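You operate a simulated robot arm through the tools that you are given. There is no shell and no other tool.

Carry out the task below with a simulated robot arm. There is one attempt and no reset: what you move stays moved.

Task
Soap the scrub brush and scrub the stain off the yellow folded cloth.
Fine: soap it on the bar; put the brush back and the clean cloth in the basin; the other cloth stays. Set down upright: scrub brush. What is to be rubbed or washed off counts as gone when no trace of it is left.

It is judged by the outcome, as a careful person would: the job done as asked, and still so three seconds after it is handed in. It fails if anything else is knocked over, pushed out of place, dropped, spilled or broken. Flat cloth is picked up by pressing the open fingertips on it (5 to 10 N) and closing them slowly along it; thin cloth reads only 2 to 8 mm in the jaws.

Robot
A 7-joint arm with a two-finger parallel gripper, fixed in place. Base frame: the origin is at the foot of the arm, x ahead of it, y to its left, z up; the work surface is at about z = 0.865. Units: m, rad, N and s.
Its first joint turns from -2.304 to 2.304 rad. Payload 3.91 kg.
Tool frame: the origin (TCP) lies between the finger pads and is the grasp point; the fingertips stand 0.03 m ahead of it; z points along the fingers, y is the line along which they close. Largest opening 0.11 m; finger width 0.02, thickness 0.01; the body of the gripper, 0.048 by 0.112 m, starts 0.055 m behind the TCP.
Orientation is that of the tool frame in the base frame, as a unit quaternion [x, y, z, w]. With the fingers straight down and closing along the base's y, the tool's x points along the base's -x, its y along +y and its z along -z.

Tools
- The arm moves only by the tool step_arm. Its argument "commands" is text: rows parted by semicolons, each of 7 numbers parted by spaces: the turn, a rotation vector about the tool's x, y, z in units of 8 degrees (1.0 is 8 degrees), then the shift along the tool's x, y, z in units of 30 mm (1.0 is 30 mm), then the opening, from 0 (shut) to 1 (fully open). In form: rx ry rz dx dy dz jaw; .... A call has 1 to 20 rows; each row shifts and turns the commanded pose from where the row before left it, along the tool's axes as they then stand. A call with a number of a shift or a turn outside -1 to 1 is refused whole. Each row takes 0.2 s and may step no farther than 0.05 m and 0.15 rad from the row before; otherwise, or with a gripper value out of range, the whole call is refused. Where a pose cannot be reached the arm comes as near as it can. A force on the tool above 90 N (or 10 N above the force at the start of the call, whichever is more), or a blocked arm, ends the call early, and 0.2 s more pass. Each finger travels about 0.108 m/s and halts on what it meets, pressing with about 33 N; the grip force reading is that of the motor and also rises with nothing between the fingers. The clock runs only during rows and for 0.2 s after the last one: add rows that do not move to give the fingers time. The reply holds the time, the measured pose of the TCP, the force on the tool along the base axes, the opening and the grip force, in the units named above and with some noise, with the torque about the TCP (base axes, N m) and any sound that the robot's microphone picked up.
- Cameras (640 x 400 px; columns grow to the right, rows downward): "scene" is fixed at [0.2183, -0.4969, 1.6784]; the picture's right is [0.89, -0.46, 0.00], its down [-0.27, -0.52, -0.81] and it looks along [0.37, 0.72, -0.58] (base axes); focal length 315 px, centre (320, 200). "wrist" rides on the gripper at [0.072, 0.017, -0.103] in the tool frame; the picture's right is [-0.23, 0.97, 0.00], its down [-0.76, -0.18, -0.62] and it looks along [-0.61, -0.14, 0.78] (tool axes); focal length 222 px, centre (320, 200). There is no depth. A picture from a camera that has moved, and an enlarged one, comes with that camera's place and axes in the base frame and with its lens.
- capture(camera): a new picture of that camera. The clock stands still meanwhile.
- zoom(camera, box): a new picture of the part [left, top, right, bottom] of that camera's present view, enlarged. The clock stands still meanwhile.
- finish_job(): hands the job in; it is judged then, once.

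Nothing tells you positions but the pictures and the camera data. Unless the task says otherwise, let go and move clear before handing in.

The tools are called after "Call:" as a command line: name --argument value ..., lists and objects as JSON in quotes. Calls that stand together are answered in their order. step_arm: Moves the arm, as the interface text tells. Its arguments: {"type":"object","properties":{"commands":{"type":"string"}},"required":["commands"]} The other tools are called the same way: capture (camera) takes a picture; zoom (camera, box) takes an enlarged picture of a part of a camera's view; finish_job () hands the job in.

At the start:

```text
time: 0.0
tcp_pos: [0.3377, 0.5549, 1.1917]
ee_rot: [0.0, 1.0, 0.0, 0.001]
force: [0.4, -0.4, 0.5]
ft_torque: [0.0, 0.01, -0.04]
finger_gap: 0.1101
grip_force: 0.0
```

scene: 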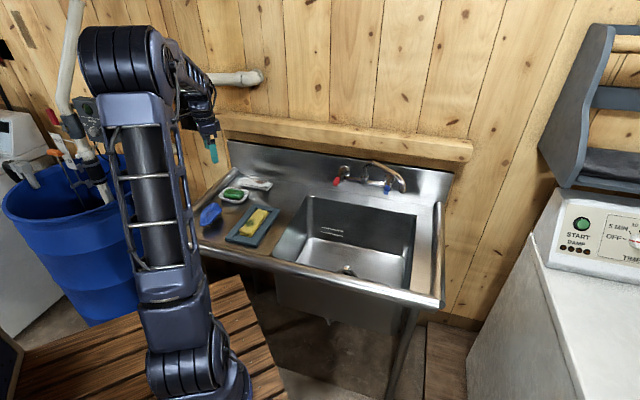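
wrist: 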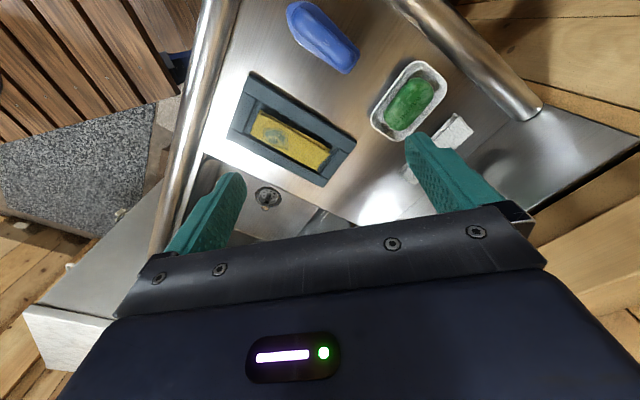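

I see a steel sink with a drainboard holding a blue brush, a green soap bar in a dish, a yellow cloth on a dark tray and a whitish cloth behind. I'll zoom in to locate each thing before moving.

Call:
zoom --camera "scene" --box '[180, 160, 300, 260]'

Call:
zoom --camera "wrist" --box '[200, 0, 520, 220]'

Call:
zoom --camera "scene" --box '[260, 140, 460, 320]'

```text
4.00 times, centred on (240, 210) of scene
camera zoom: at [0.2183, -0.4969, 1.6784], right [0.89, -0.46, 0.0], down [-0.27, -0.52, -0.81], along [0.37, 0.72, -0.58], focal length 1258 px, centre (640, 160)
```

zoom: 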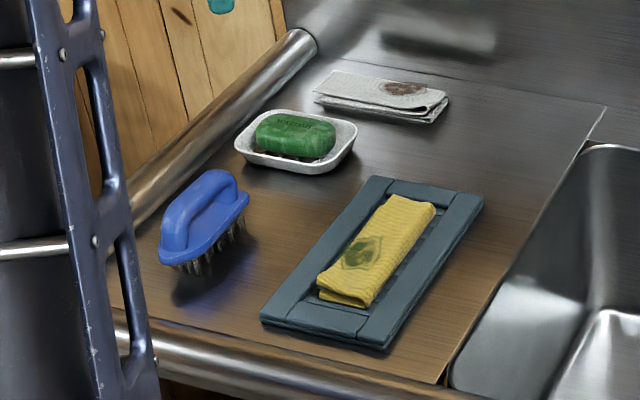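

```text
1.82 times, centred on (360, 110) of wrist
camera zoom: at [0.2657, 0.5702, 1.2939], right [0.23, 0.97, 0.0], down [0.76, -0.18, 0.62], along [0.61, -0.14, -0.78], focal length 404 px, centre (247, 364)
```

zoom: 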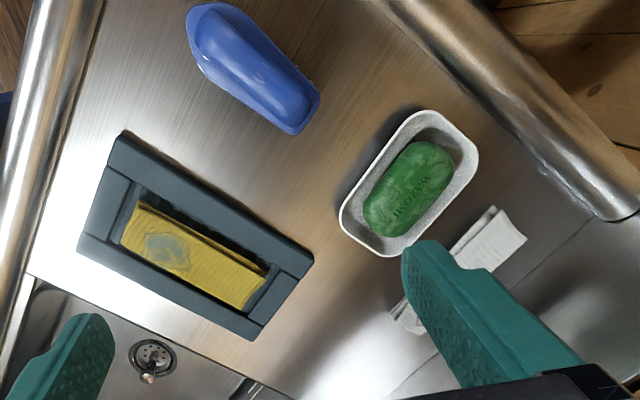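

```text
2.22 times, centred on (360, 230) of scene
camera zoom: at [0.2183, -0.4969, 1.6784], right [0.89, -0.46, 0.0], down [-0.27, -0.52, -0.81], along [0.37, 0.72, -0.58], focal length 699 px, centre (231, 133)
```

zoom: 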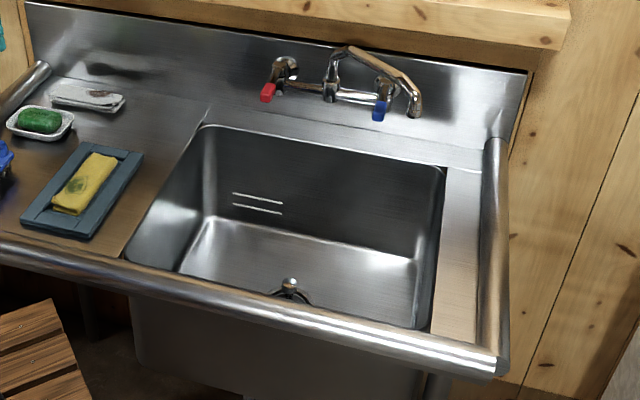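

The brush looks to be centred near (0.285, 0.572), its long axis about 36° from base x, and the sink is turned about 45° to the base. I'll turn the gripper to match the brush and look from nearer.

Call:
step_arm --commands "0 0 -0.89 0 0 0 1; 0 0 -0.89 0 0 0 1; 0 0 -0.89 0 0 0 1; 0 0 -0.89 0 0 0 1; 0 0 -0.89 0 0 0 1; 0 0 0 0.37 0.5 0.6 1; 0 0 0 0.37 0.5 0.6 1; 0 0 0 0.37 0.5 0.6 1; 0 0 0 0 0 0 1"

```text
time: 2.0
tcp_pos: [0.2828, 0.5708, 1.1393]
ee_rot: [-0.305, 0.952, 0.0, -0.001]
force: [0.2, 0.0, -0.2]
ft_torque: [-0.02, 0.01, -0.01]
finger_gap: 0.1099
grip_force: 0.1
```

Call:
capture --camera "wrist"

Call:
zoom --camera "scene" --box '[190, 160, 290, 250]'

```text
taken
camera wrist: at [0.2155, 0.5417, 1.242], right [-0.38, 0.92, 0.0], down [0.72, 0.3, 0.62], along [0.58, 0.24, -0.78], focal length 222 px, centre (320, 200)
```

wrist: 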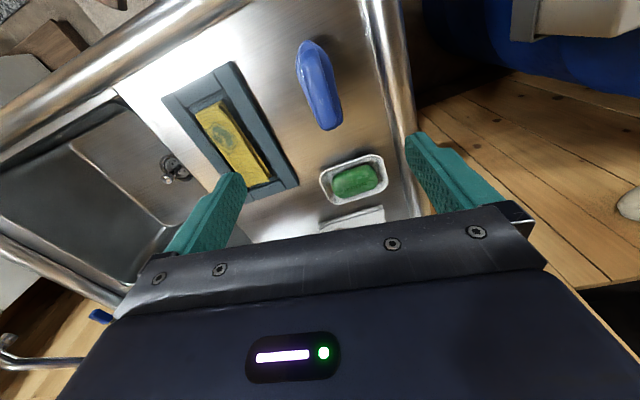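

```text
4.44 times, centred on (240, 205) of scene
camera zoom: at [0.2183, -0.4969, 1.6784], right [0.89, -0.46, 0.0], down [-0.27, -0.52, -0.81], along [0.37, 0.72, -0.58], focal length 1398 px, centre (676, 178)
```

zoom: 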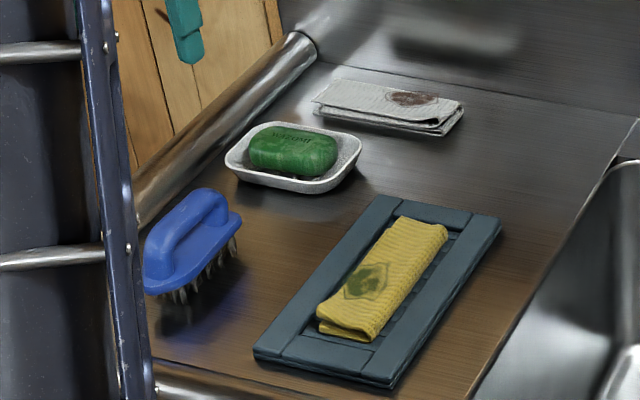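

The brush lies right under the gripper. I'll lower part of the way for a closer look at its handle before grasping.

Call:
step_arm --commands "0 0 0 0 0 0.9 1; 0 0 0 0 0 0.9 1; 0 0 0 0 0 0.9 1; 0 0 0 0 0 0.9 1; 0 0 0 0 0 0 1"

Call:
capture --camera "wrist"

Call:
zoom --camera "scene" --box '[180, 140, 260, 250]'

```text
time: 3.2
tcp_pos: [0.2874, 0.5698, 1.0301]
ee_rot: [-0.305, 0.952, 0.0, -0.001]
force: [0.1, 0.7, -0.2]
ft_torque: [0.0, 0.01, 0.0]
finger_gap: 0.11
grip_force: 0.0
```

```text
taken
camera wrist: at [0.2181, 0.5414, 1.1327], right [-0.38, 0.92, 0.0], down [0.72, 0.3, 0.62], along [0.58, 0.24, -0.78], focal length 222 px, centre (320, 200)
```

wrist: 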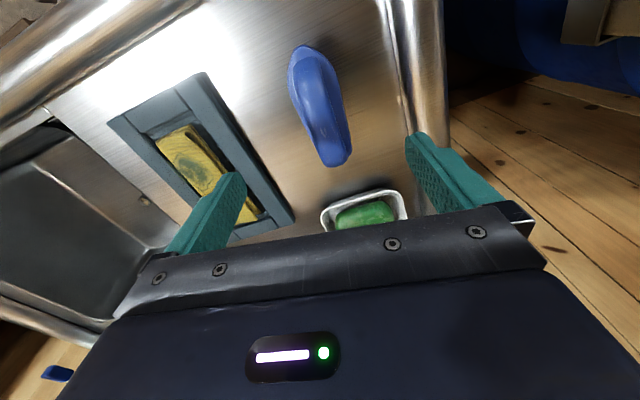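

```text
3.64 times, centred on (220, 195) of scene
camera zoom: at [0.2183, -0.4969, 1.6784], right [0.89, -0.46, 0.0], down [-0.27, -0.52, -0.81], along [0.37, 0.72, -0.58], focal length 1144 px, centre (684, 218)
```

zoom: 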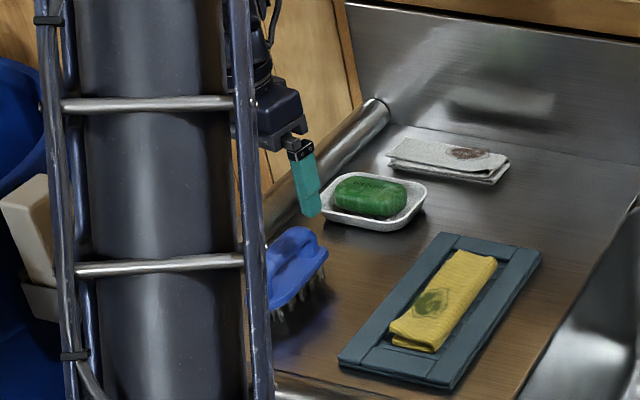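

Call:
zoom --camera "wrist" --box '[250, 30, 410, 180]'

```text
2.67 times, centred on (330, 105) of wrist
camera zoom: at [0.2181, 0.5414, 1.1327], right [-0.38, 0.92, 0.0], down [0.72, 0.3, 0.62], along [0.58, 0.24, -0.78], focal length 592 px, centre (293, 453)
```

zoom: 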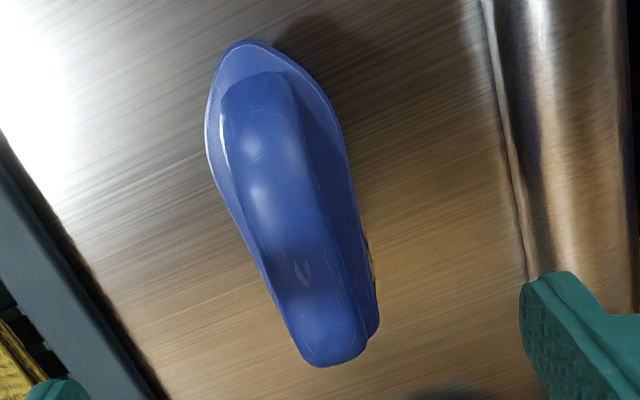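

Call:
zoom --camera "scene" --box '[192, 188, 232, 228]'

Call:
zoom --camera "scene" --box '[220, 180, 300, 250]'

```text
10.00 times, centred on (212, 208) of scene
camera zoom: at [0.2183, -0.4969, 1.6784], right [0.89, -0.46, 0.0], down [-0.27, -0.52, -0.81], along [0.37, 0.72, -0.58], focal length 3146 px, centre (1400, 120)
```

zoom: 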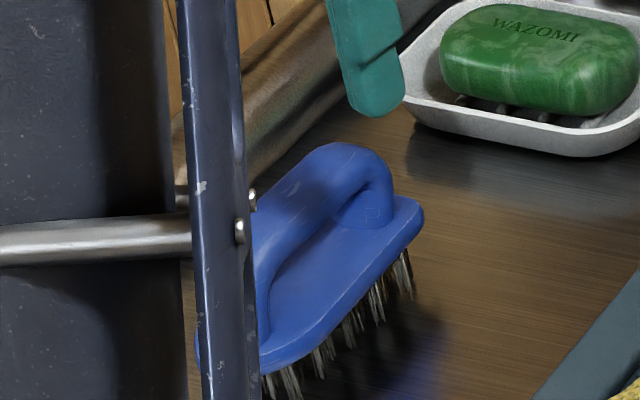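

```text
5.71 times, centred on (260, 215) of scene
camera zoom: at [0.2183, -0.4969, 1.6784], right [0.89, -0.46, 0.0], down [-0.27, -0.52, -0.81], along [0.37, 0.72, -0.58], focal length 1798 px, centre (663, 114)
```

zoom: 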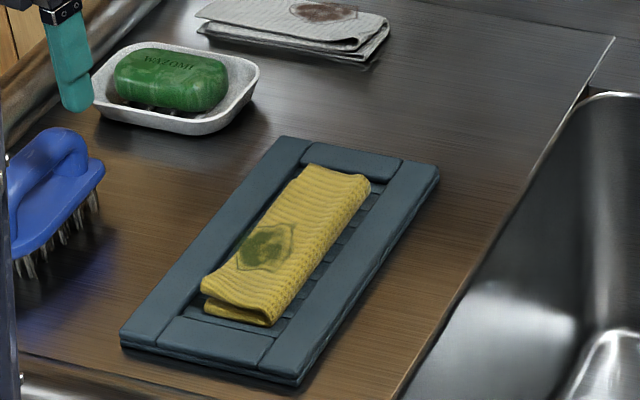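

The handle is an arch about 22 mm wide with its top near z ≈ 0.94, and the slab top is near z ≈ 0.90. I'll fine-align and descend with the fingers on either side of the handle.

Call:
step_arm --commands "0 0 -0.45 0 0 0 1; 0 0 0 0.13 0.1 0 1; 0 0 0 0 0 0.7 1; 0 0 0 0 0 0.7 1; 0 0 0 0 0 0 1"

Call:
capture --camera "wrist"

Call:
zoom --camera "scene" --box '[192, 178, 232, 228]'

```text
time: 4.4
tcp_pos: [0.2787, 0.5707, 0.9863]
ee_rot: [-0.336, 0.942, 0.001, 0.0]
force: [-0.7, 0.0, 0.1]
ft_torque: [-0.03, -0.03, 0.02]
finger_gap: 0.1098
grip_force: 0.1
```

```text
taken
camera wrist: at [0.2123, 0.5378, 1.0894], right [-0.44, 0.9, 0.0], down [0.7, 0.34, 0.62], along [0.56, 0.27, -0.78], focal length 222 px, centre (320, 200)
```

wrist: 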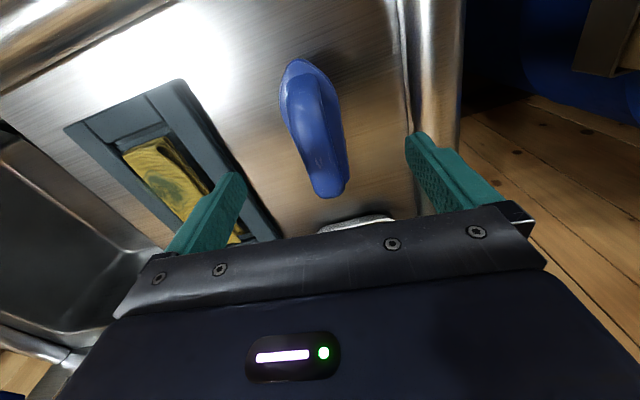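

```text
8.00 times, centred on (212, 203) of scene
camera zoom: at [0.2183, -0.4969, 1.6784], right [0.89, -0.46, 0.0], down [-0.27, -0.52, -0.81], along [0.37, 0.72, -0.58], focal length 2517 px, centre (1184, 176)
```

zoom: 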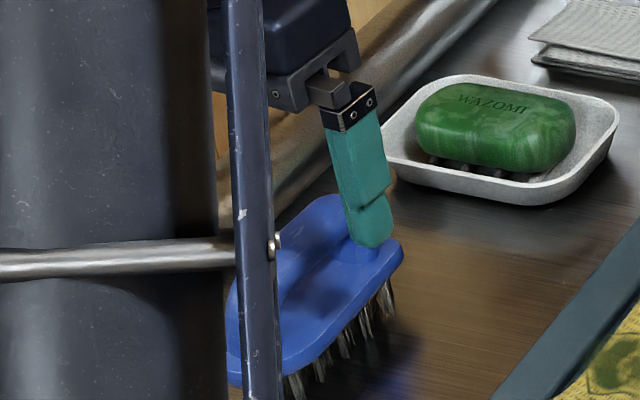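

Call:
zoom --camera "wrist" --box '[240, 50, 400, 210]'

```text
2.50 times, centred on (320, 130) of wrist
camera zoom: at [0.2123, 0.5378, 1.0894], right [-0.44, 0.9, 0.0], down [0.7, 0.34, 0.62], along [0.56, 0.27, -0.78], focal length 555 px, centre (320, 375)
```

zoom: 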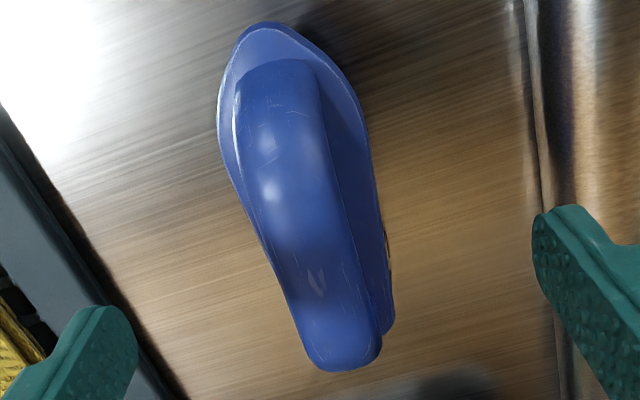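

The handle is centred between the fingers. I'll go down about 49 mm and close gently.

Call:
step_arm --commands "0 0 0 0 -0.05 0.6 1; 0 0 0 0 0 0.6 1; 0 0 0 0 0 0.45 1; 0 0 0 0 0 0 1; 0 0 0 0 0 0 0.7; 0 0 0 0 0 0 0.5; 0 0 0 0 0 0 0.35; 0 0 0 0 0 0 0.2; 0 0 0 0 0 0 0.1; 0 0 0 0 0 0 0.1; 0 0 0 0 0 0 0.1"

Call:
zoom --camera "wrist" --box '[200, 50, 440, 220]'

Call:
zoom --camera "scene" --box '[192, 178, 232, 228]'

```text
time: 6.8
tcp_pos: [0.2812, 0.5699, 0.9378]
ee_rot: [-0.335, 0.942, 0.0, -0.001]
force: [1.4, 0.1, 2.1]
ft_torque: [0.06, -0.01, 0.01]
finger_gap: 0.0254
grip_force: 32.8
```

```text
2.35 times, centred on (320, 135) of wrist
camera zoom: at [0.2148, 0.537, 1.0408], right [-0.44, 0.9, 0.0], down [0.7, 0.34, 0.62], along [0.56, 0.27, -0.78], focal length 523 px, centre (320, 353)
```

zoom: 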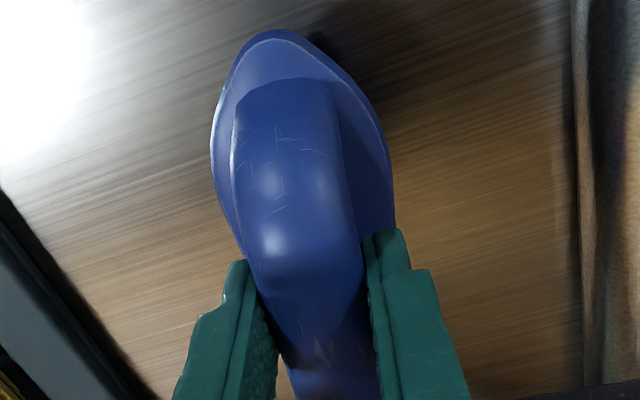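

```text
8.00 times, centred on (212, 203) of scene
camera zoom: at [0.2183, -0.4969, 1.6784], right [0.89, -0.46, 0.0], down [-0.27, -0.52, -0.81], along [0.37, 0.72, -0.58], focal length 2517 px, centre (1184, 176)
```

zoom: 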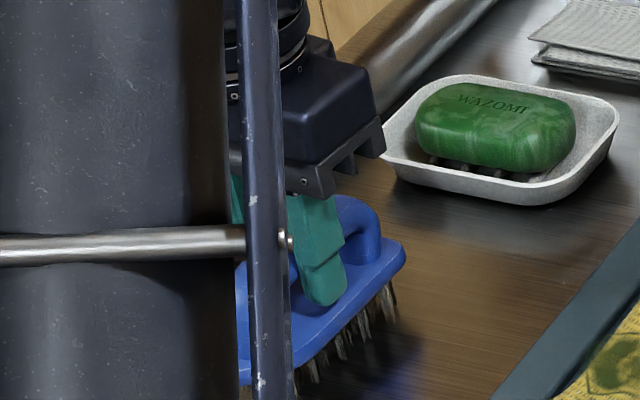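

The brush is firmly held (25 mm, about 33 N). I'll lift it straight up and look at it and the soap from above.

Call:
step_arm --commands "0 0 0 0 0 -0.5 0.1; 0 0 0 0 0 -1 0.1; 0 0 0 0 0 -1 0.1; 0 0 0 0 0 -1 0.1; 0 0 0 0 0 -0.5 0.1; 0 0 0 0 0 0 0.1; 0 0 0 0 0 0 0.1"

Call:
capture --camera "wrist"

Call:
zoom --camera "scene" --box '[180, 140, 300, 250]'

```text
time: 8.4
tcp_pos: [0.2807, 0.5724, 1.0575]
ee_rot: [-0.336, 0.942, 0.0, 0.0]
force: [0.4, -0.4, -1.3]
ft_torque: [0.01, 0.03, 0.02]
finger_gap: 0.0255
grip_force: 32.8
```

```text
taken
camera wrist: at [0.214, 0.5391, 1.1608], right [-0.44, 0.9, 0.0], down [0.7, 0.34, 0.62], along [0.56, 0.27, -0.78], focal length 222 px, centre (320, 200)
```

wrist: 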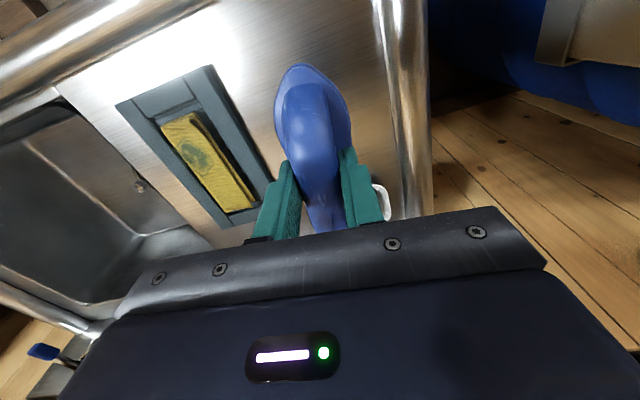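

```text
3.64 times, centred on (240, 195) of scene
camera zoom: at [0.2183, -0.4969, 1.6784], right [0.89, -0.46, 0.0], down [-0.27, -0.52, -0.81], along [0.37, 0.72, -0.58], focal length 1144 px, centre (611, 218)
```

zoom: 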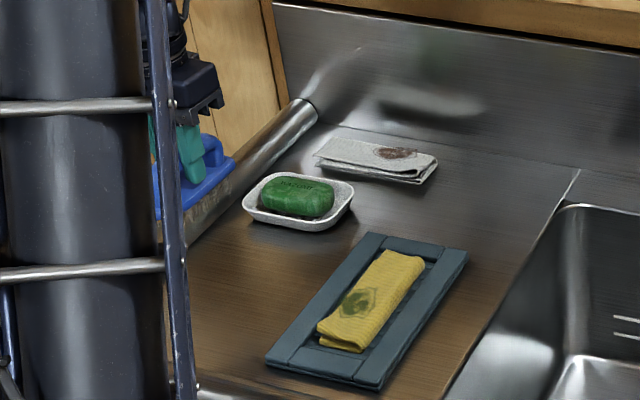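

The brush hangs straight in the jaws. Next I'll square it to the sink frame (45°) and carry it over the soap, staying high.

Call:
step_arm --commands "0 0 -0.71 0 0 0 0.1; 0 0 0 -0.8 0 0 0.1; 0 0 0 -0.8 0 0 0.1; 0 0 0 -0.8 0 0 0.1; 0 0 0 -0.8 0 0 0.1; 0 0 0 -0.8 0 0 0.1; 0 0 0 -0.8 -0.13 0 0.1; 0 0 0 -0.8 0 0 0.1; 0 0 0 -0.23 0 0 0.1; 0 0 0 0 0 0 0.1; 0 0 0 0 0 0 0.1"

Call:
capture --camera "wrist"

Call:
zoom --camera "scene" --box '[200, 140, 290, 220]'

```text
time: 10.8
tcp_pos: [0.4068, 0.6873, 1.0578]
ee_rot: [-0.382, 0.924, 0.0, 0.0]
force: [-0.9, 0.1, -2.0]
ft_torque: [0.0, 0.01, 0.01]
finger_gap: 0.0254
grip_force: 33.1
```

```text
taken
camera wrist: at [0.3437, 0.6491, 1.161], right [-0.53, 0.85, 0.0], down [0.66, 0.41, 0.62], along [0.53, 0.33, -0.78], focal length 222 px, centre (320, 200)
```

wrist: 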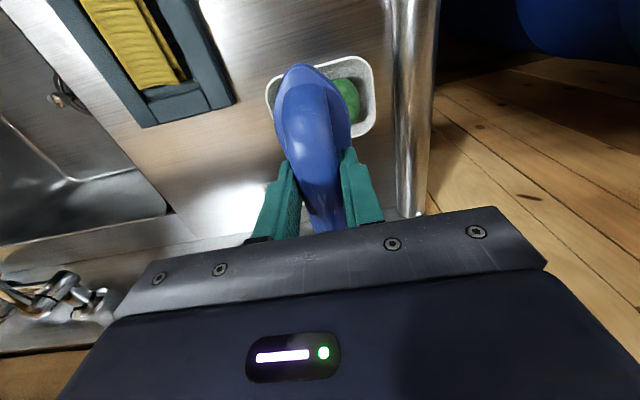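

```text
5.00 times, centred on (245, 180) of scene
camera zoom: at [0.2183, -0.4969, 1.6784], right [0.89, -0.46, 0.0], down [-0.27, -0.52, -0.81], along [0.37, 0.72, -0.58], focal length 1573 px, centre (695, 300)
```

zoom: 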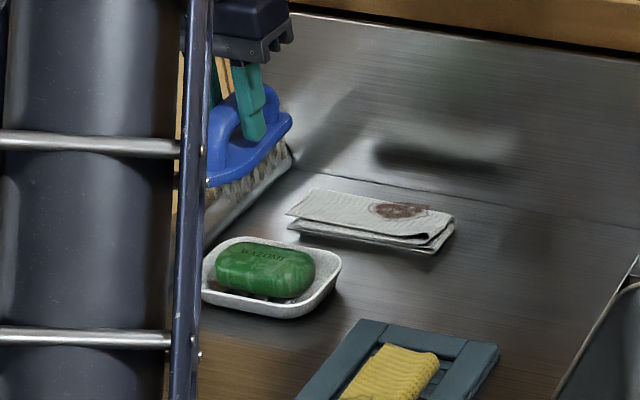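

The brush is almost over the dish; I put the soap centre near (0.410, 0.698) with its top near z ≈ 0.90. I'll nudge over and come down to just above it.

Call:
step_arm --commands "0 0 0 -0.33 0.15 0 0.1; 0 0 0 0 0 0.9 0.1; 0 0 0 0 0 0.9 0.1; 0 0 0 0 0 0 0.1; 0 0 0 0 0 0 0.1"

Call:
zoom --camera "wrist" --box '[220, 30, 420, 240]'

Call:
zoom --camera "scene" --box '[205, 150, 275, 215]'

```text
time: 12.0
tcp_pos: [0.4116, 0.6998, 1.0033]
ee_rot: [-0.382, 0.924, 0.0, 0.001]
force: [0.1, 0.7, -0.8]
ft_torque: [0.0, -0.02, 0.04]
finger_gap: 0.0255
grip_force: 33.3
```

```text
1.90 times, centred on (320, 135) of wrist
camera zoom: at [0.3485, 0.6598, 1.1066], right [-0.53, 0.85, 0.0], down [0.66, 0.41, 0.62], along [0.53, 0.33, -0.78], focal length 423 px, centre (320, 324)
```

zoom: 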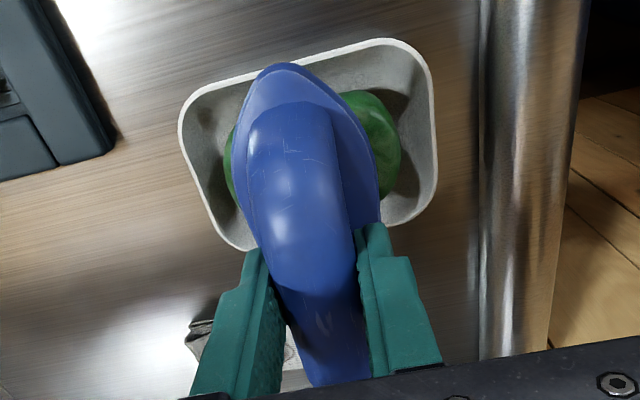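

```text
6.15 times, centred on (240, 182) of scene
camera zoom: at [0.2183, -0.4969, 1.6784], right [0.89, -0.46, 0.0], down [-0.27, -0.52, -0.81], along [0.37, 0.72, -0.58], focal length 1936 px, centre (812, 308)
```

zoom: 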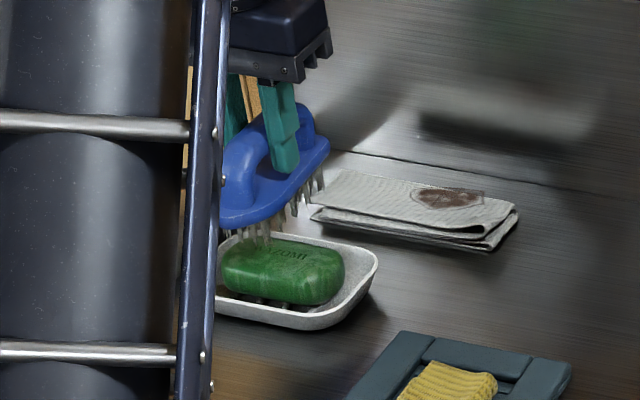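

From this height the soap centre reads nearer (0.405, 0.690), so I'll shift back about 10 mm and descend in small steps, watching the force.

Call:
step_arm --commands "0 0 0 0.33 -0.05 0 0.1; 0 0 0 0 0 0.5 0.1; 0 0 0 0 0 0.1 0.1; 0 0 0 0 0 0 0.1"

Call:
zoom --camera "scene" --box '[205, 150, 275, 215]'

```text
time: 13.0
tcp_pos: [0.4041, 0.6926, 0.9857]
ee_rot: [-0.382, 0.924, 0.0, 0.0]
force: [0.5, -0.5, -0.4]
ft_torque: [0.01, 0.06, 0.03]
finger_gap: 0.0253
grip_force: 32.9
```

```text
6.15 times, centred on (240, 182) of scene
camera zoom: at [0.2183, -0.4969, 1.6784], right [0.89, -0.46, 0.0], down [-0.27, -0.52, -0.81], along [0.37, 0.72, -0.58], focal length 1936 px, centre (812, 308)
```

zoom: 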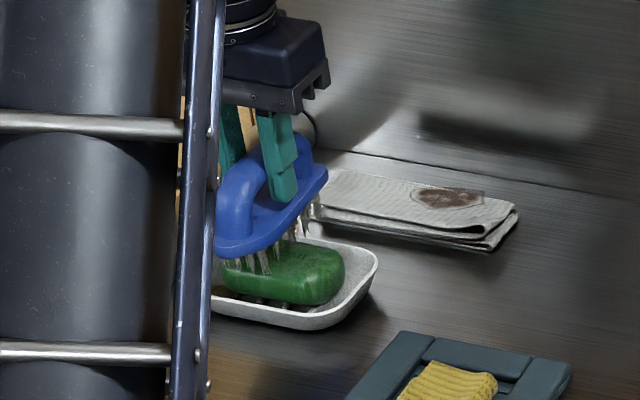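

The bristles are just over the soap. I'll feel downward in 2 mm steps.

Call:
step_arm --commands "0 0 0 0 0 0.08 0.1; 0 0 0 0 0 0.08 0.1; 0 0 0 0 0 0 0.1"

```text
time: 13.8
tcp_pos: [0.4061, 0.6916, 0.9796]
ee_rot: [-0.382, 0.924, 0.0, 0.0]
force: [0.1, 0.3, -0.9]
ft_torque: [0.0, 0.0, 0.0]
finger_gap: 0.0255
grip_force: 32.6
```

Call:
step_arm --commands "0 0 0 0 0 0.07 0.1; 0 0 0 0 0 0 0.1"

```text
time: 14.4
tcp_pos: [0.4058, 0.6921, 0.9775]
ee_rot: [-0.382, 0.924, -0.001, 0.0]
force: [0.1, -0.1, -1.0]
ft_torque: [0.0, 0.04, 0.01]
finger_gap: 0.0257
grip_force: 32.6
```

Call:
step_arm --commands "0 0 0 0 0 0.07 0.1; 0 0 0 0 0 0 0.1"

Call:
zoom --camera "scene" --box '[210, 165, 260, 210]'

```text
time: 15.0
tcp_pos: [0.406, 0.6922, 0.9768]
ee_rot: [-0.382, 0.924, 0.0, 0.001]
force: [0.3, -0.5, 8.2]
ft_torque: [-0.06, -0.05, 0.02]
finger_gap: 0.0256
grip_force: 33.3
```

```text
8.89 times, centred on (235, 188) of scene
camera zoom: at [0.2183, -0.4969, 1.6784], right [0.89, -0.46, 0.0], down [-0.27, -0.52, -0.81], along [0.37, 0.72, -0.58], focal length 2796 px, centre (1076, 311)
```

zoom: 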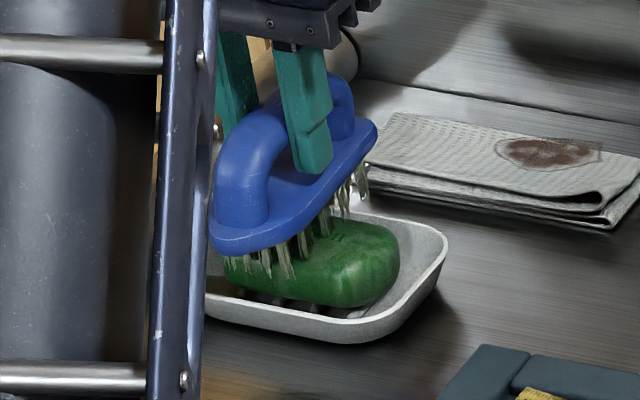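

The bristles touch the soap with about 9 N. I'll ease off slightly and rub short strokes, then check the dish hasn't shifted.

Call:
step_arm --commands "0 0 0 0 0 -0.015 0.1; 0 0 0 0.2 0 0 0.1; 0 0 0 0.2 0 0 0.1; 0 0 0 -0.2 0 0 0.1; 0 0 0 -0.2 0 0 0.1; 0 0 0 -0.2 0 0 0.1; 0 0 0 -0.2 0 0 0.1; 0 0 0 0.2 0 0 0.1; 0 0 0 0.2 0 0 0.1; 0 0 0 0 0 0 0.1"

Call:
zoom --camera "scene" --box '[210, 165, 260, 210]'

```text
time: 17.2
tcp_pos: [0.4054, 0.6916, 0.9785]
ee_rot: [-0.382, 0.924, 0.0, 0.0]
force: [-0.4, 0.7, -1.7]
ft_torque: [0.01, 0.02, -0.03]
finger_gap: 0.0257
grip_force: 32.8
```

```text
8.89 times, centred on (235, 188) of scene
camera zoom: at [0.2183, -0.4969, 1.6784], right [0.89, -0.46, 0.0], down [-0.27, -0.52, -0.81], along [0.37, 0.72, -0.58], focal length 2796 px, centre (1076, 311)
```

zoom: 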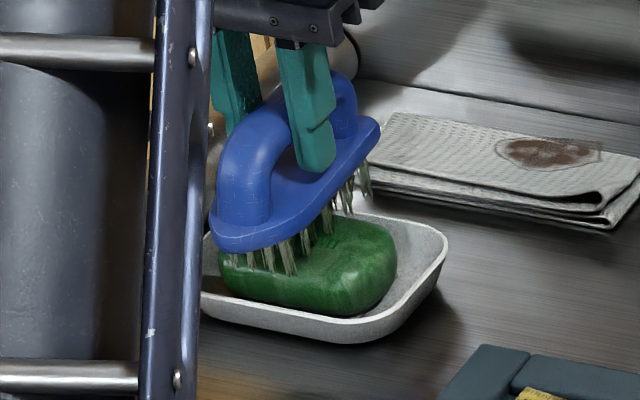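

Call:
step_arm --commands "0 0 0 0 0 0.05 0.1; 0 0 0 0 0 0 0.1"

Call:
zoom --camera "scene" --box '[220, 178, 250, 200]'

Call:
zoom --camera "wrist" --box '[220, 30, 420, 240]'

```text
time: 17.8
tcp_pos: [0.406, 0.6918, 0.9766]
ee_rot: [-0.382, 0.924, 0.0, 0.001]
force: [-0.7, 0.4, 14.9]
ft_torque: [-0.05, 0.05, -0.01]
finger_gap: 0.0257
grip_force: 32.9
```

```text
16.00 times, centred on (235, 189) of scene
camera zoom: at [0.2183, -0.4969, 1.6784], right [0.89, -0.46, 0.0], down [-0.27, -0.52, -0.81], along [0.37, 0.72, -0.58], focal length 5034 px, centre (1680, 376)
```

zoom: 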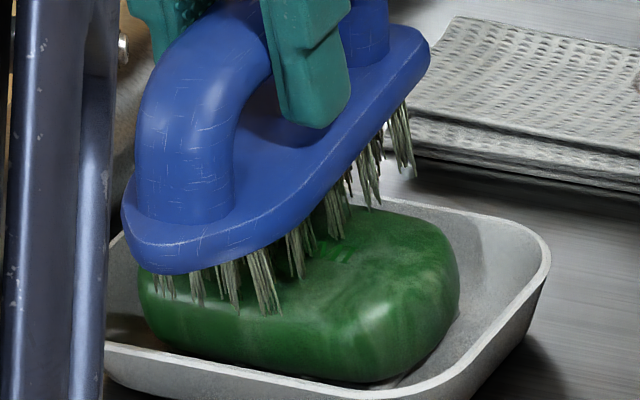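

```text
1.90 times, centred on (320, 135) of wrist
camera zoom: at [0.3433, 0.6528, 1.0799], right [-0.53, 0.85, 0.0], down [0.66, 0.41, 0.62], along [0.53, 0.33, -0.78], focal length 423 px, centre (320, 324)
```

zoom: 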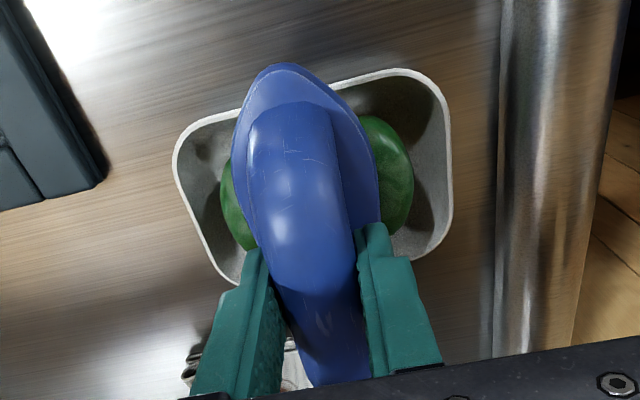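

Good contact; the dish is in place. I'll ease to a light pressure and do a few more short strokes.

Call:
step_arm --commands "0 0 0 0 0 -0.02 0.1; 0 0 0 0.25 0 0 0.1; 0 0 0 -0.25 0 0 0.1; 0 0 0 -0.25 0 0 0.1; 0 0 0 0.25 0 0 0.1; 0 0 0 0.25 0 0 0.1; 0 0 0 -0.25 0 0 0.1; 0 0 0 -0.25 0 0 0.1; 0 0 0 0.25 0 0 0.1; 0 0 0 0 0.25 0 0.1; 0 0 0 0 -0.25 0 0.1; 0 0 0 0 -0.25 0 0.1; 0 0 0 0 0.25 0 0.1; 0 0 0 0 0 0 0.1"

Call:
zoom --camera "scene" --box '[215, 172, 255, 207]'

```text
time: 20.8
tcp_pos: [0.4059, 0.691, 0.9752]
ee_rot: [-0.382, 0.924, 0.0, 0.0]
force: [1.5, -0.9, 2.6]
ft_torque: [-0.07, -0.06, 0.01]
finger_gap: 0.0255
grip_force: 33.2
```

```text
11.43 times, centred on (235, 190) of scene
camera zoom: at [0.2183, -0.4969, 1.6784], right [0.89, -0.46, 0.0], down [-0.27, -0.52, -0.81], along [0.37, 0.72, -0.58], focal length 3595 px, centre (1291, 320)
```

zoom: 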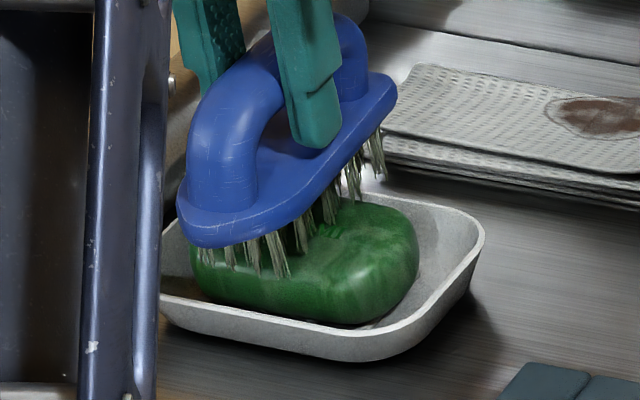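

Call:
step_arm --commands "0 0 0 0 0 0.02 0.1; 0 0 0 0.25 0 0 0.1; 0 0 0 -0.25 0 0 0.1; 0 0 0 -0.25 0 0 0.1; 0 0 0 0.25 0 0 0.1; 0 0 0 0.25 0 0 0.1; 0 0 0 -0.25 0 0 0.1; 0 0 0 -0.25 0 0 0.1; 0 0 0 0.25 0 0 0.1; 0 0 0 0.25 0 0 0.1; 0 0 0 -0.25 0 0 0.1; 0 0 0 -0.25 0 0 0.1; 0 0 0 0.25 0 0 0.1; 0 0 0 0 0 0 0.1"

Call:
zoom --camera "scene" --box '[215, 172, 255, 207]'

```text
time: 23.8
tcp_pos: [0.4064, 0.6917, 0.9764]
ee_rot: [-0.382, 0.924, 0.0, 0.0]
force: [-0.7, -0.4, -0.6]
ft_torque: [0.0, -0.02, 0.01]
finger_gap: 0.0257
grip_force: 32.9
```

```text
11.43 times, centred on (235, 190) of scene
camera zoom: at [0.2183, -0.4969, 1.6784], right [0.89, -0.46, 0.0], down [-0.27, -0.52, -0.81], along [0.37, 0.72, -0.58], focal length 3595 px, centre (1291, 320)
```

zoom: 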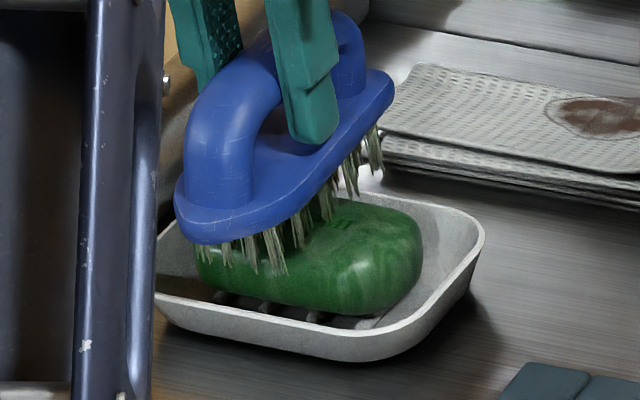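

The dish hasn't moved and the bar is still inside it. I'll lift the brush and look for soap on the bristles.

Call:
step_arm --commands "0 0 0 0 0 -0.5 0.1; 0 0 0 0 0 -1 0.1; 0 0 0 0 0 -1 0.1; 0 0 0 0 0 0 0.1; 0 0 0 0 0 0 0.1"

Call:
zoom --camera "scene" --box '[205, 150, 265, 205]'

```text
time: 25.0
tcp_pos: [0.4057, 0.6916, 1.051]
ee_rot: [-0.382, 0.924, 0.001, 0.0]
force: [0.2, 0.1, -0.5]
ft_torque: [0.01, 0.03, 0.0]
finger_gap: 0.0254
grip_force: 32.9
```

```text
7.27 times, centred on (235, 178) of scene
camera zoom: at [0.2183, -0.4969, 1.6784], right [0.89, -0.46, 0.0], down [-0.27, -0.52, -0.81], along [0.37, 0.72, -0.58], focal length 2288 px, centre (938, 364)
```

zoom: 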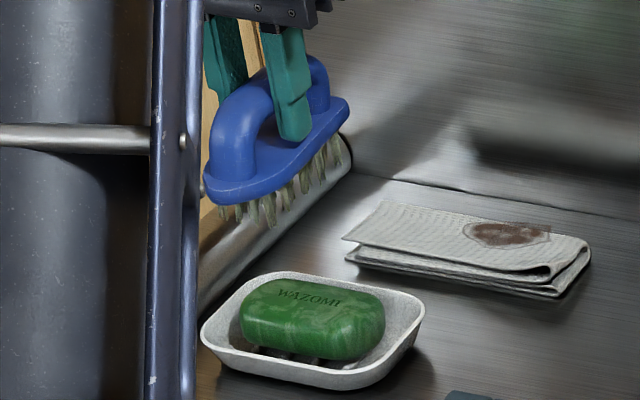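

Call:
zoom --camera "scene" --box '[220, 160, 255, 185]'

Call:
zoom --camera "wrist" --box '[60, 0, 260, 130]'

```text
16.00 times, centred on (238, 172) of scene
camera zoom: at [0.2183, -0.4969, 1.6784], right [0.89, -0.46, 0.0], down [-0.27, -0.52, -0.81], along [0.37, 0.72, -0.58], focal length 5034 px, centre (1640, 640)
```

zoom: 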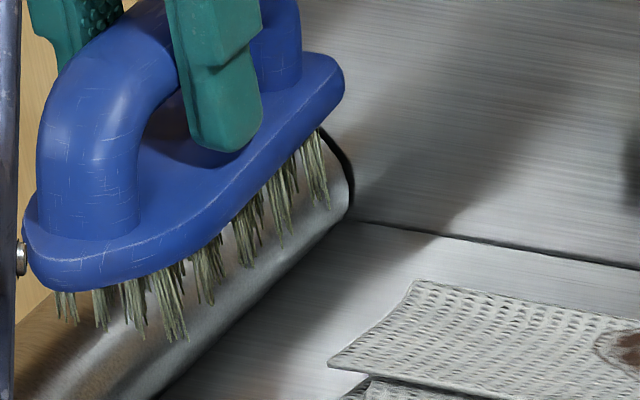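

```text
3.08 times, centred on (160, 65) of wrist
camera zoom: at [0.3423, 0.6531, 1.1541], right [-0.53, 0.85, 0.0], down [0.66, 0.41, 0.62], along [0.53, 0.33, -0.78], focal length 684 px, centre (812, 615)
```

zoom: 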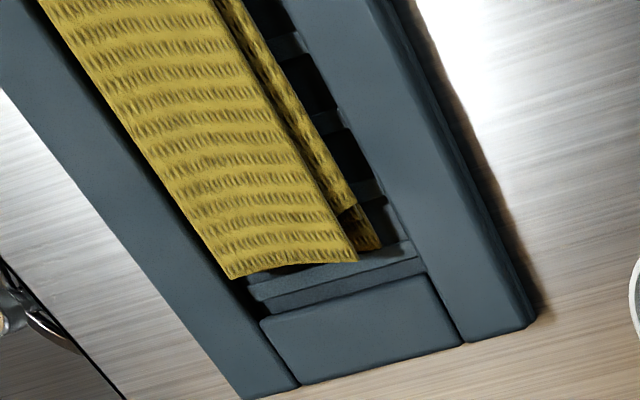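

The bristles carry a film of soap now. Next I'll carry the brush over the stain, which I take to be near (0.411, 0.471), keeping high.

Call:
step_arm --commands "0 0 0 0.635 -0.665 0 0.1; 0 0 0 0.635 -0.665 0 0.1; 0 0 0 0.635 -0.665 0 0.1; 0 0 0 0.635 -0.665 0 0.1; 0 0 0 0.635 -0.665 0 0.1; 0 0 0 0.635 -0.665 0 0.1; 0 0 0 0.635 -0.665 0 0.1; 0 0 0 0.635 -0.665 0 0.1; 0 0 0 0 0 0 0.1; 0 0 0 0 0 0 0.1"

Call:
capture --camera "wrist"

Call:
zoom --camera "scene" --box '[210, 160, 300, 250]'

```text
time: 27.2
tcp_pos: [0.4113, 0.4695, 1.0499]
ee_rot: [-0.383, 0.924, 0.0, 0.0]
force: [-0.4, -0.5, -2.2]
ft_torque: [0.01, -0.05, -0.01]
finger_gap: 0.0258
grip_force: 33.1
```

```text
taken
camera wrist: at [0.3478, 0.4299, 1.1531], right [-0.53, 0.85, 0.0], down [0.66, 0.41, 0.62], along [0.53, 0.33, -0.78], focal length 222 px, centre (320, 200)
```

wrist: 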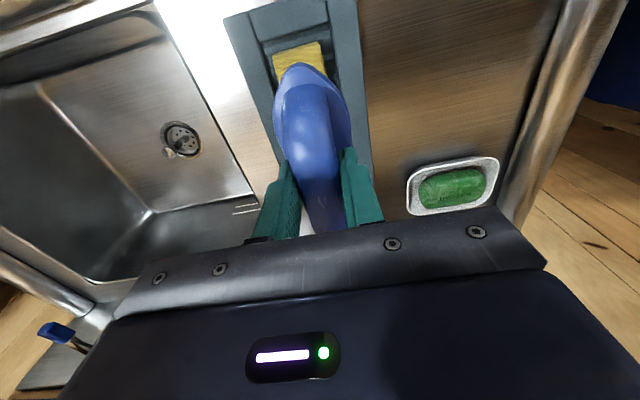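

```text
4.44 times, centred on (255, 205) of scene
camera zoom: at [0.2183, -0.4969, 1.6784], right [0.89, -0.46, 0.0], down [-0.27, -0.52, -0.81], along [0.37, 0.72, -0.58], focal length 1398 px, centre (609, 178)
```

zoom: 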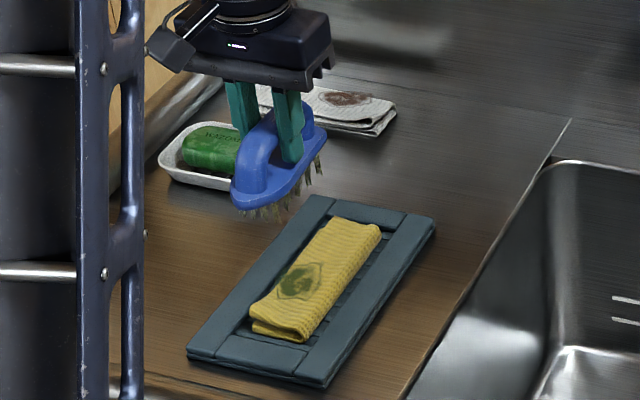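

Call:
zoom --camera "wrist" --box '[210, 0, 390, 120]'

Call:
zoom --camera "scene" --box '[240, 200, 290, 245]'

```text
3.33 times, centred on (300, 60) of wrist
camera zoom: at [0.3478, 0.4299, 1.1531], right [-0.53, 0.85, 0.0], down [0.66, 0.41, 0.62], along [0.53, 0.33, -0.78], focal length 740 px, centre (387, 667)
```

zoom: 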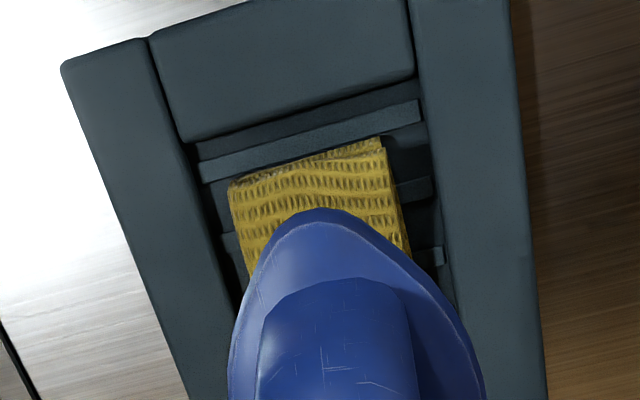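

```text
8.89 times, centred on (265, 222) of scene
camera zoom: at [0.2183, -0.4969, 1.6784], right [0.89, -0.46, 0.0], down [-0.27, -0.52, -0.81], along [0.37, 0.72, -0.58], focal length 2796 px, centre (809, 0)
```

zoom: 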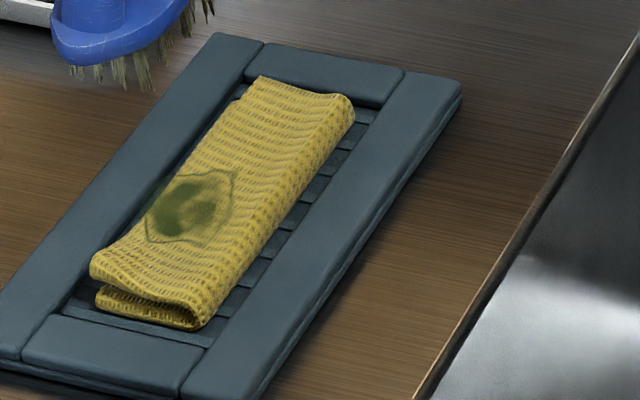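

The brush is above the stain, which sits on the left-hand part of the near half of the cloth (top around z ≈ 0.89). I'll lower to just above it and check.

Call:
step_arm --commands "0 0 0 0 -0.06 0.8 0.1; 0 0 0 0 0 0.8 0.1; 0 0 0 0 0 0.7 0.1; 0 0 0 0 0 0 0.1; 0 0 0 0 0 0 0.1"

Call:
zoom --camera "scene" --box '[225, 185, 285, 240]'

Call:
zoom --camera "wrist" --box '[210, 0, 420, 200]'

```text
time: 28.4
tcp_pos: [0.4114, 0.4689, 0.9823]
ee_rot: [-0.381, 0.924, 0.0, -0.001]
force: [0.1, 0.8, -1.0]
ft_torque: [-0.05, 0.0, -0.01]
finger_gap: 0.0256
grip_force: 33.0
```

```text
7.27 times, centred on (255, 212) of scene
camera zoom: at [0.2183, -0.4969, 1.6784], right [0.89, -0.46, 0.0], down [-0.27, -0.52, -0.81], along [0.37, 0.72, -0.58], focal length 2288 px, centre (793, 109)
```

zoom: 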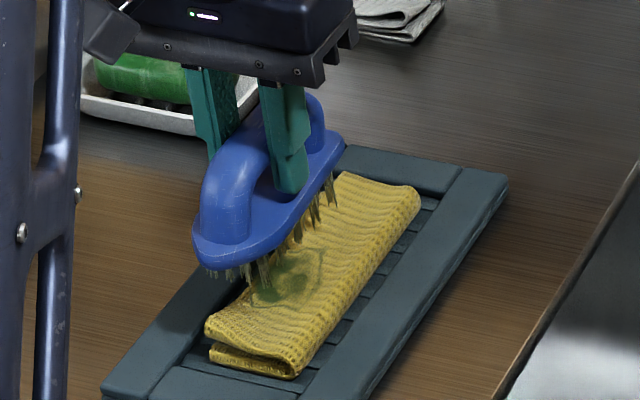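

```text
2.00 times, centred on (315, 100) of wrist
camera zoom: at [0.3471, 0.4303, 1.085], right [-0.53, 0.85, 0.0], down [0.67, 0.41, 0.62], along [0.53, 0.33, -0.78], focal length 444 px, centre (330, 400)
```

zoom: 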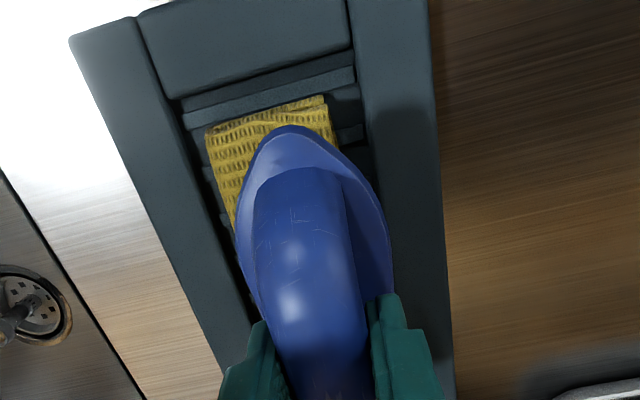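

Call:
step_arm --commands "0 0 0 0 -0.13 0 0.1; 0 0 0 0 0 0.3 0.1; 0 0 0 0 0 0 0.1; 0 0 0 0 0 0 0.1"

```text
time: 29.4
tcp_pos: [0.4131, 0.4645, 0.9721]
ee_rot: [-0.382, 0.924, 0.0, 0.0]
force: [0.0, 0.4, -1.5]
ft_torque: [-0.01, 0.0, -0.01]
finger_gap: 0.0256
grip_force: 33.1
```

Call:
step_arm --commands "0 0 0 0 0 0.1 0.1; 0 0 0 0 0 0.1 0.1; 0 0 0 0 0 0 0.1"

Call:
zoom --camera "scene" --box '[230, 190, 280, 240]'

```text
time: 30.2
tcp_pos: [0.4136, 0.4672, 0.9653]
ee_rot: [-0.383, 0.924, 0.0, 0.001]
force: [-2.9, -4.0, 26.7]
ft_torque: [0.0, -0.05, 0.0]
finger_gap: 0.0255
grip_force: 32.8
```

```text
8.00 times, centred on (255, 215) of scene
camera zoom: at [0.2183, -0.4969, 1.6784], right [0.89, -0.46, 0.0], down [-0.27, -0.52, -0.81], along [0.37, 0.72, -0.58], focal length 2517 px, centre (840, 80)
```

zoom: 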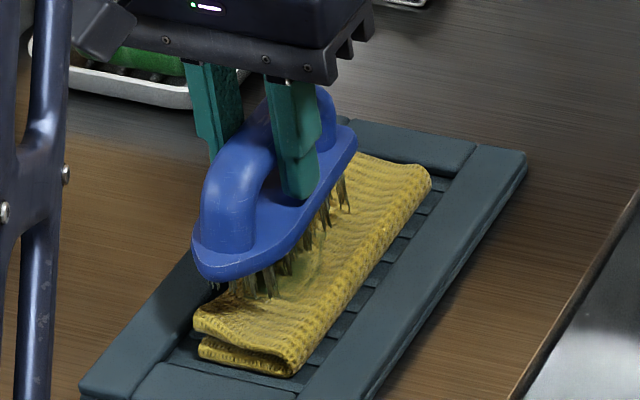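

Firm contact, a bit too hard (about 27 N). I'll ease off to a lighter press and scrub along the cloth in short strokes.

Call:
step_arm --commands "0 0 0 0 0 -0.055 0.1; 0 0 0 0 0 0 0.1"

```text
time: 30.8
tcp_pos: [0.4139, 0.4668, 0.9683]
ee_rot: [-0.381, 0.924, 0.0, 0.0]
force: [0.8, -1.2, 8.0]
ft_torque: [0.29, -0.43, -0.11]
finger_gap: 0.0255
grip_force: 32.6
```

Call:
step_arm --commands "0 0 0 0.25 0 0 0.1; 0 0 0 0.25 0 0 0.1; 0 0 0 -0.25 0 0 0.1; 0 0 0 -0.25 0 0 0.1; 0 0 0 -0.25 0 0 0.1; 0 0 0 -0.25 0 0 0.1; 0 0 0 0.25 0 0 0.1; 0 0 0 0.25 0 0 0.1; 0 0 0 0 0 0 0.1"

Call:
zoom --camera "scene" --box '[230, 190, 280, 240]'

```text
time: 32.8
tcp_pos: [0.4141, 0.465, 0.9674]
ee_rot: [-0.381, 0.924, 0.0, 0.001]
force: [5.3, 3.4, 20.1]
ft_torque: [0.43, -0.49, -0.03]
finger_gap: 0.0254
grip_force: 32.8
```

```text
8.00 times, centred on (255, 215) of scene
camera zoom: at [0.2183, -0.4969, 1.6784], right [0.89, -0.46, 0.0], down [-0.27, -0.52, -0.81], along [0.37, 0.72, -0.58], focal length 2517 px, centre (840, 80)
```

zoom: 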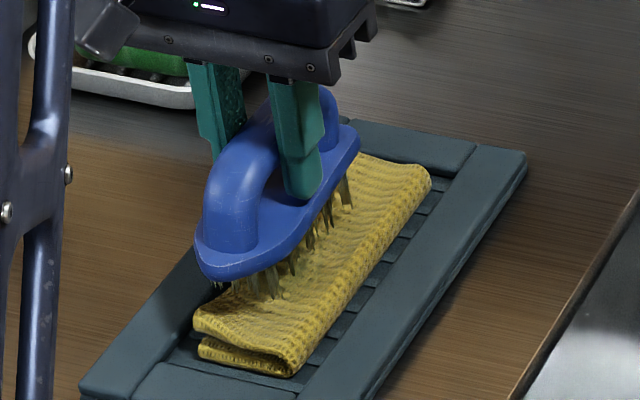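

The visible edge of the stain is fading and the cloth stays put. I'll do another set of strokes a bit nearer the front, then sideways, and lift to check.

Call:
step_arm --commands "0 0 0 0.3 0 0 0.1; 0 0 0 0.3 0 0 0.1; 0 0 0 0.2 0 0 0.1; 0 0 0 -0.3 0 0 0.1; 0 0 0 -0.3 0 0 0.1; 0 0 0 -0.3 0 0 0.1; 0 0 0 0.3 0 0 0.1; 0 0 0 0.3 0 0 0.1; 0 0 0 0.3 0 0 0.1; 0 0 0 -0.3 0 0 0.1; 0 0 0 -0.3 0 0 0.1; 0 0 0 -0.2 0 0 0.1; 0 0 0 0 0 -0.5 0.1; 0 0 0 0 0 -1 0.1; 0 0 0 0 0 -1 0.1; 0 0 0 0 0 0 0.1"

Call:
zoom --camera "scene" --box '[230, 180, 290, 240]'

```text
time: 36.2
tcp_pos: [0.4147, 0.468, 1.0415]
ee_rot: [-0.381, 0.924, 0.0, 0.0]
force: [0.1, -0.3, -1.3]
ft_torque: [0.01, 0.0, 0.0]
finger_gap: 0.0257
grip_force: 32.6
```

```text
6.67 times, centred on (260, 210) of scene
camera zoom: at [0.2183, -0.4969, 1.6784], right [0.89, -0.46, 0.0], down [-0.27, -0.52, -0.81], along [0.37, 0.72, -0.58], focal length 2097 px, centre (720, 133)
```

zoom: 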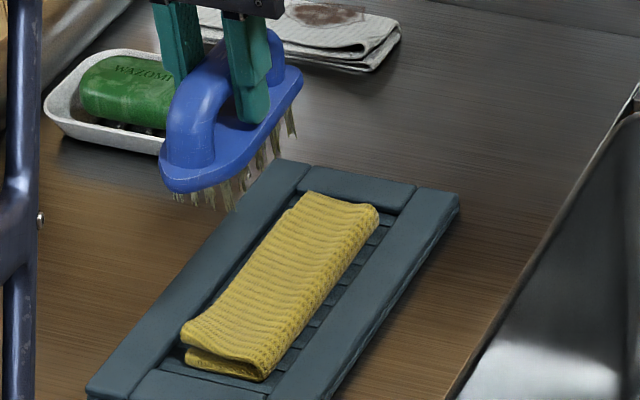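

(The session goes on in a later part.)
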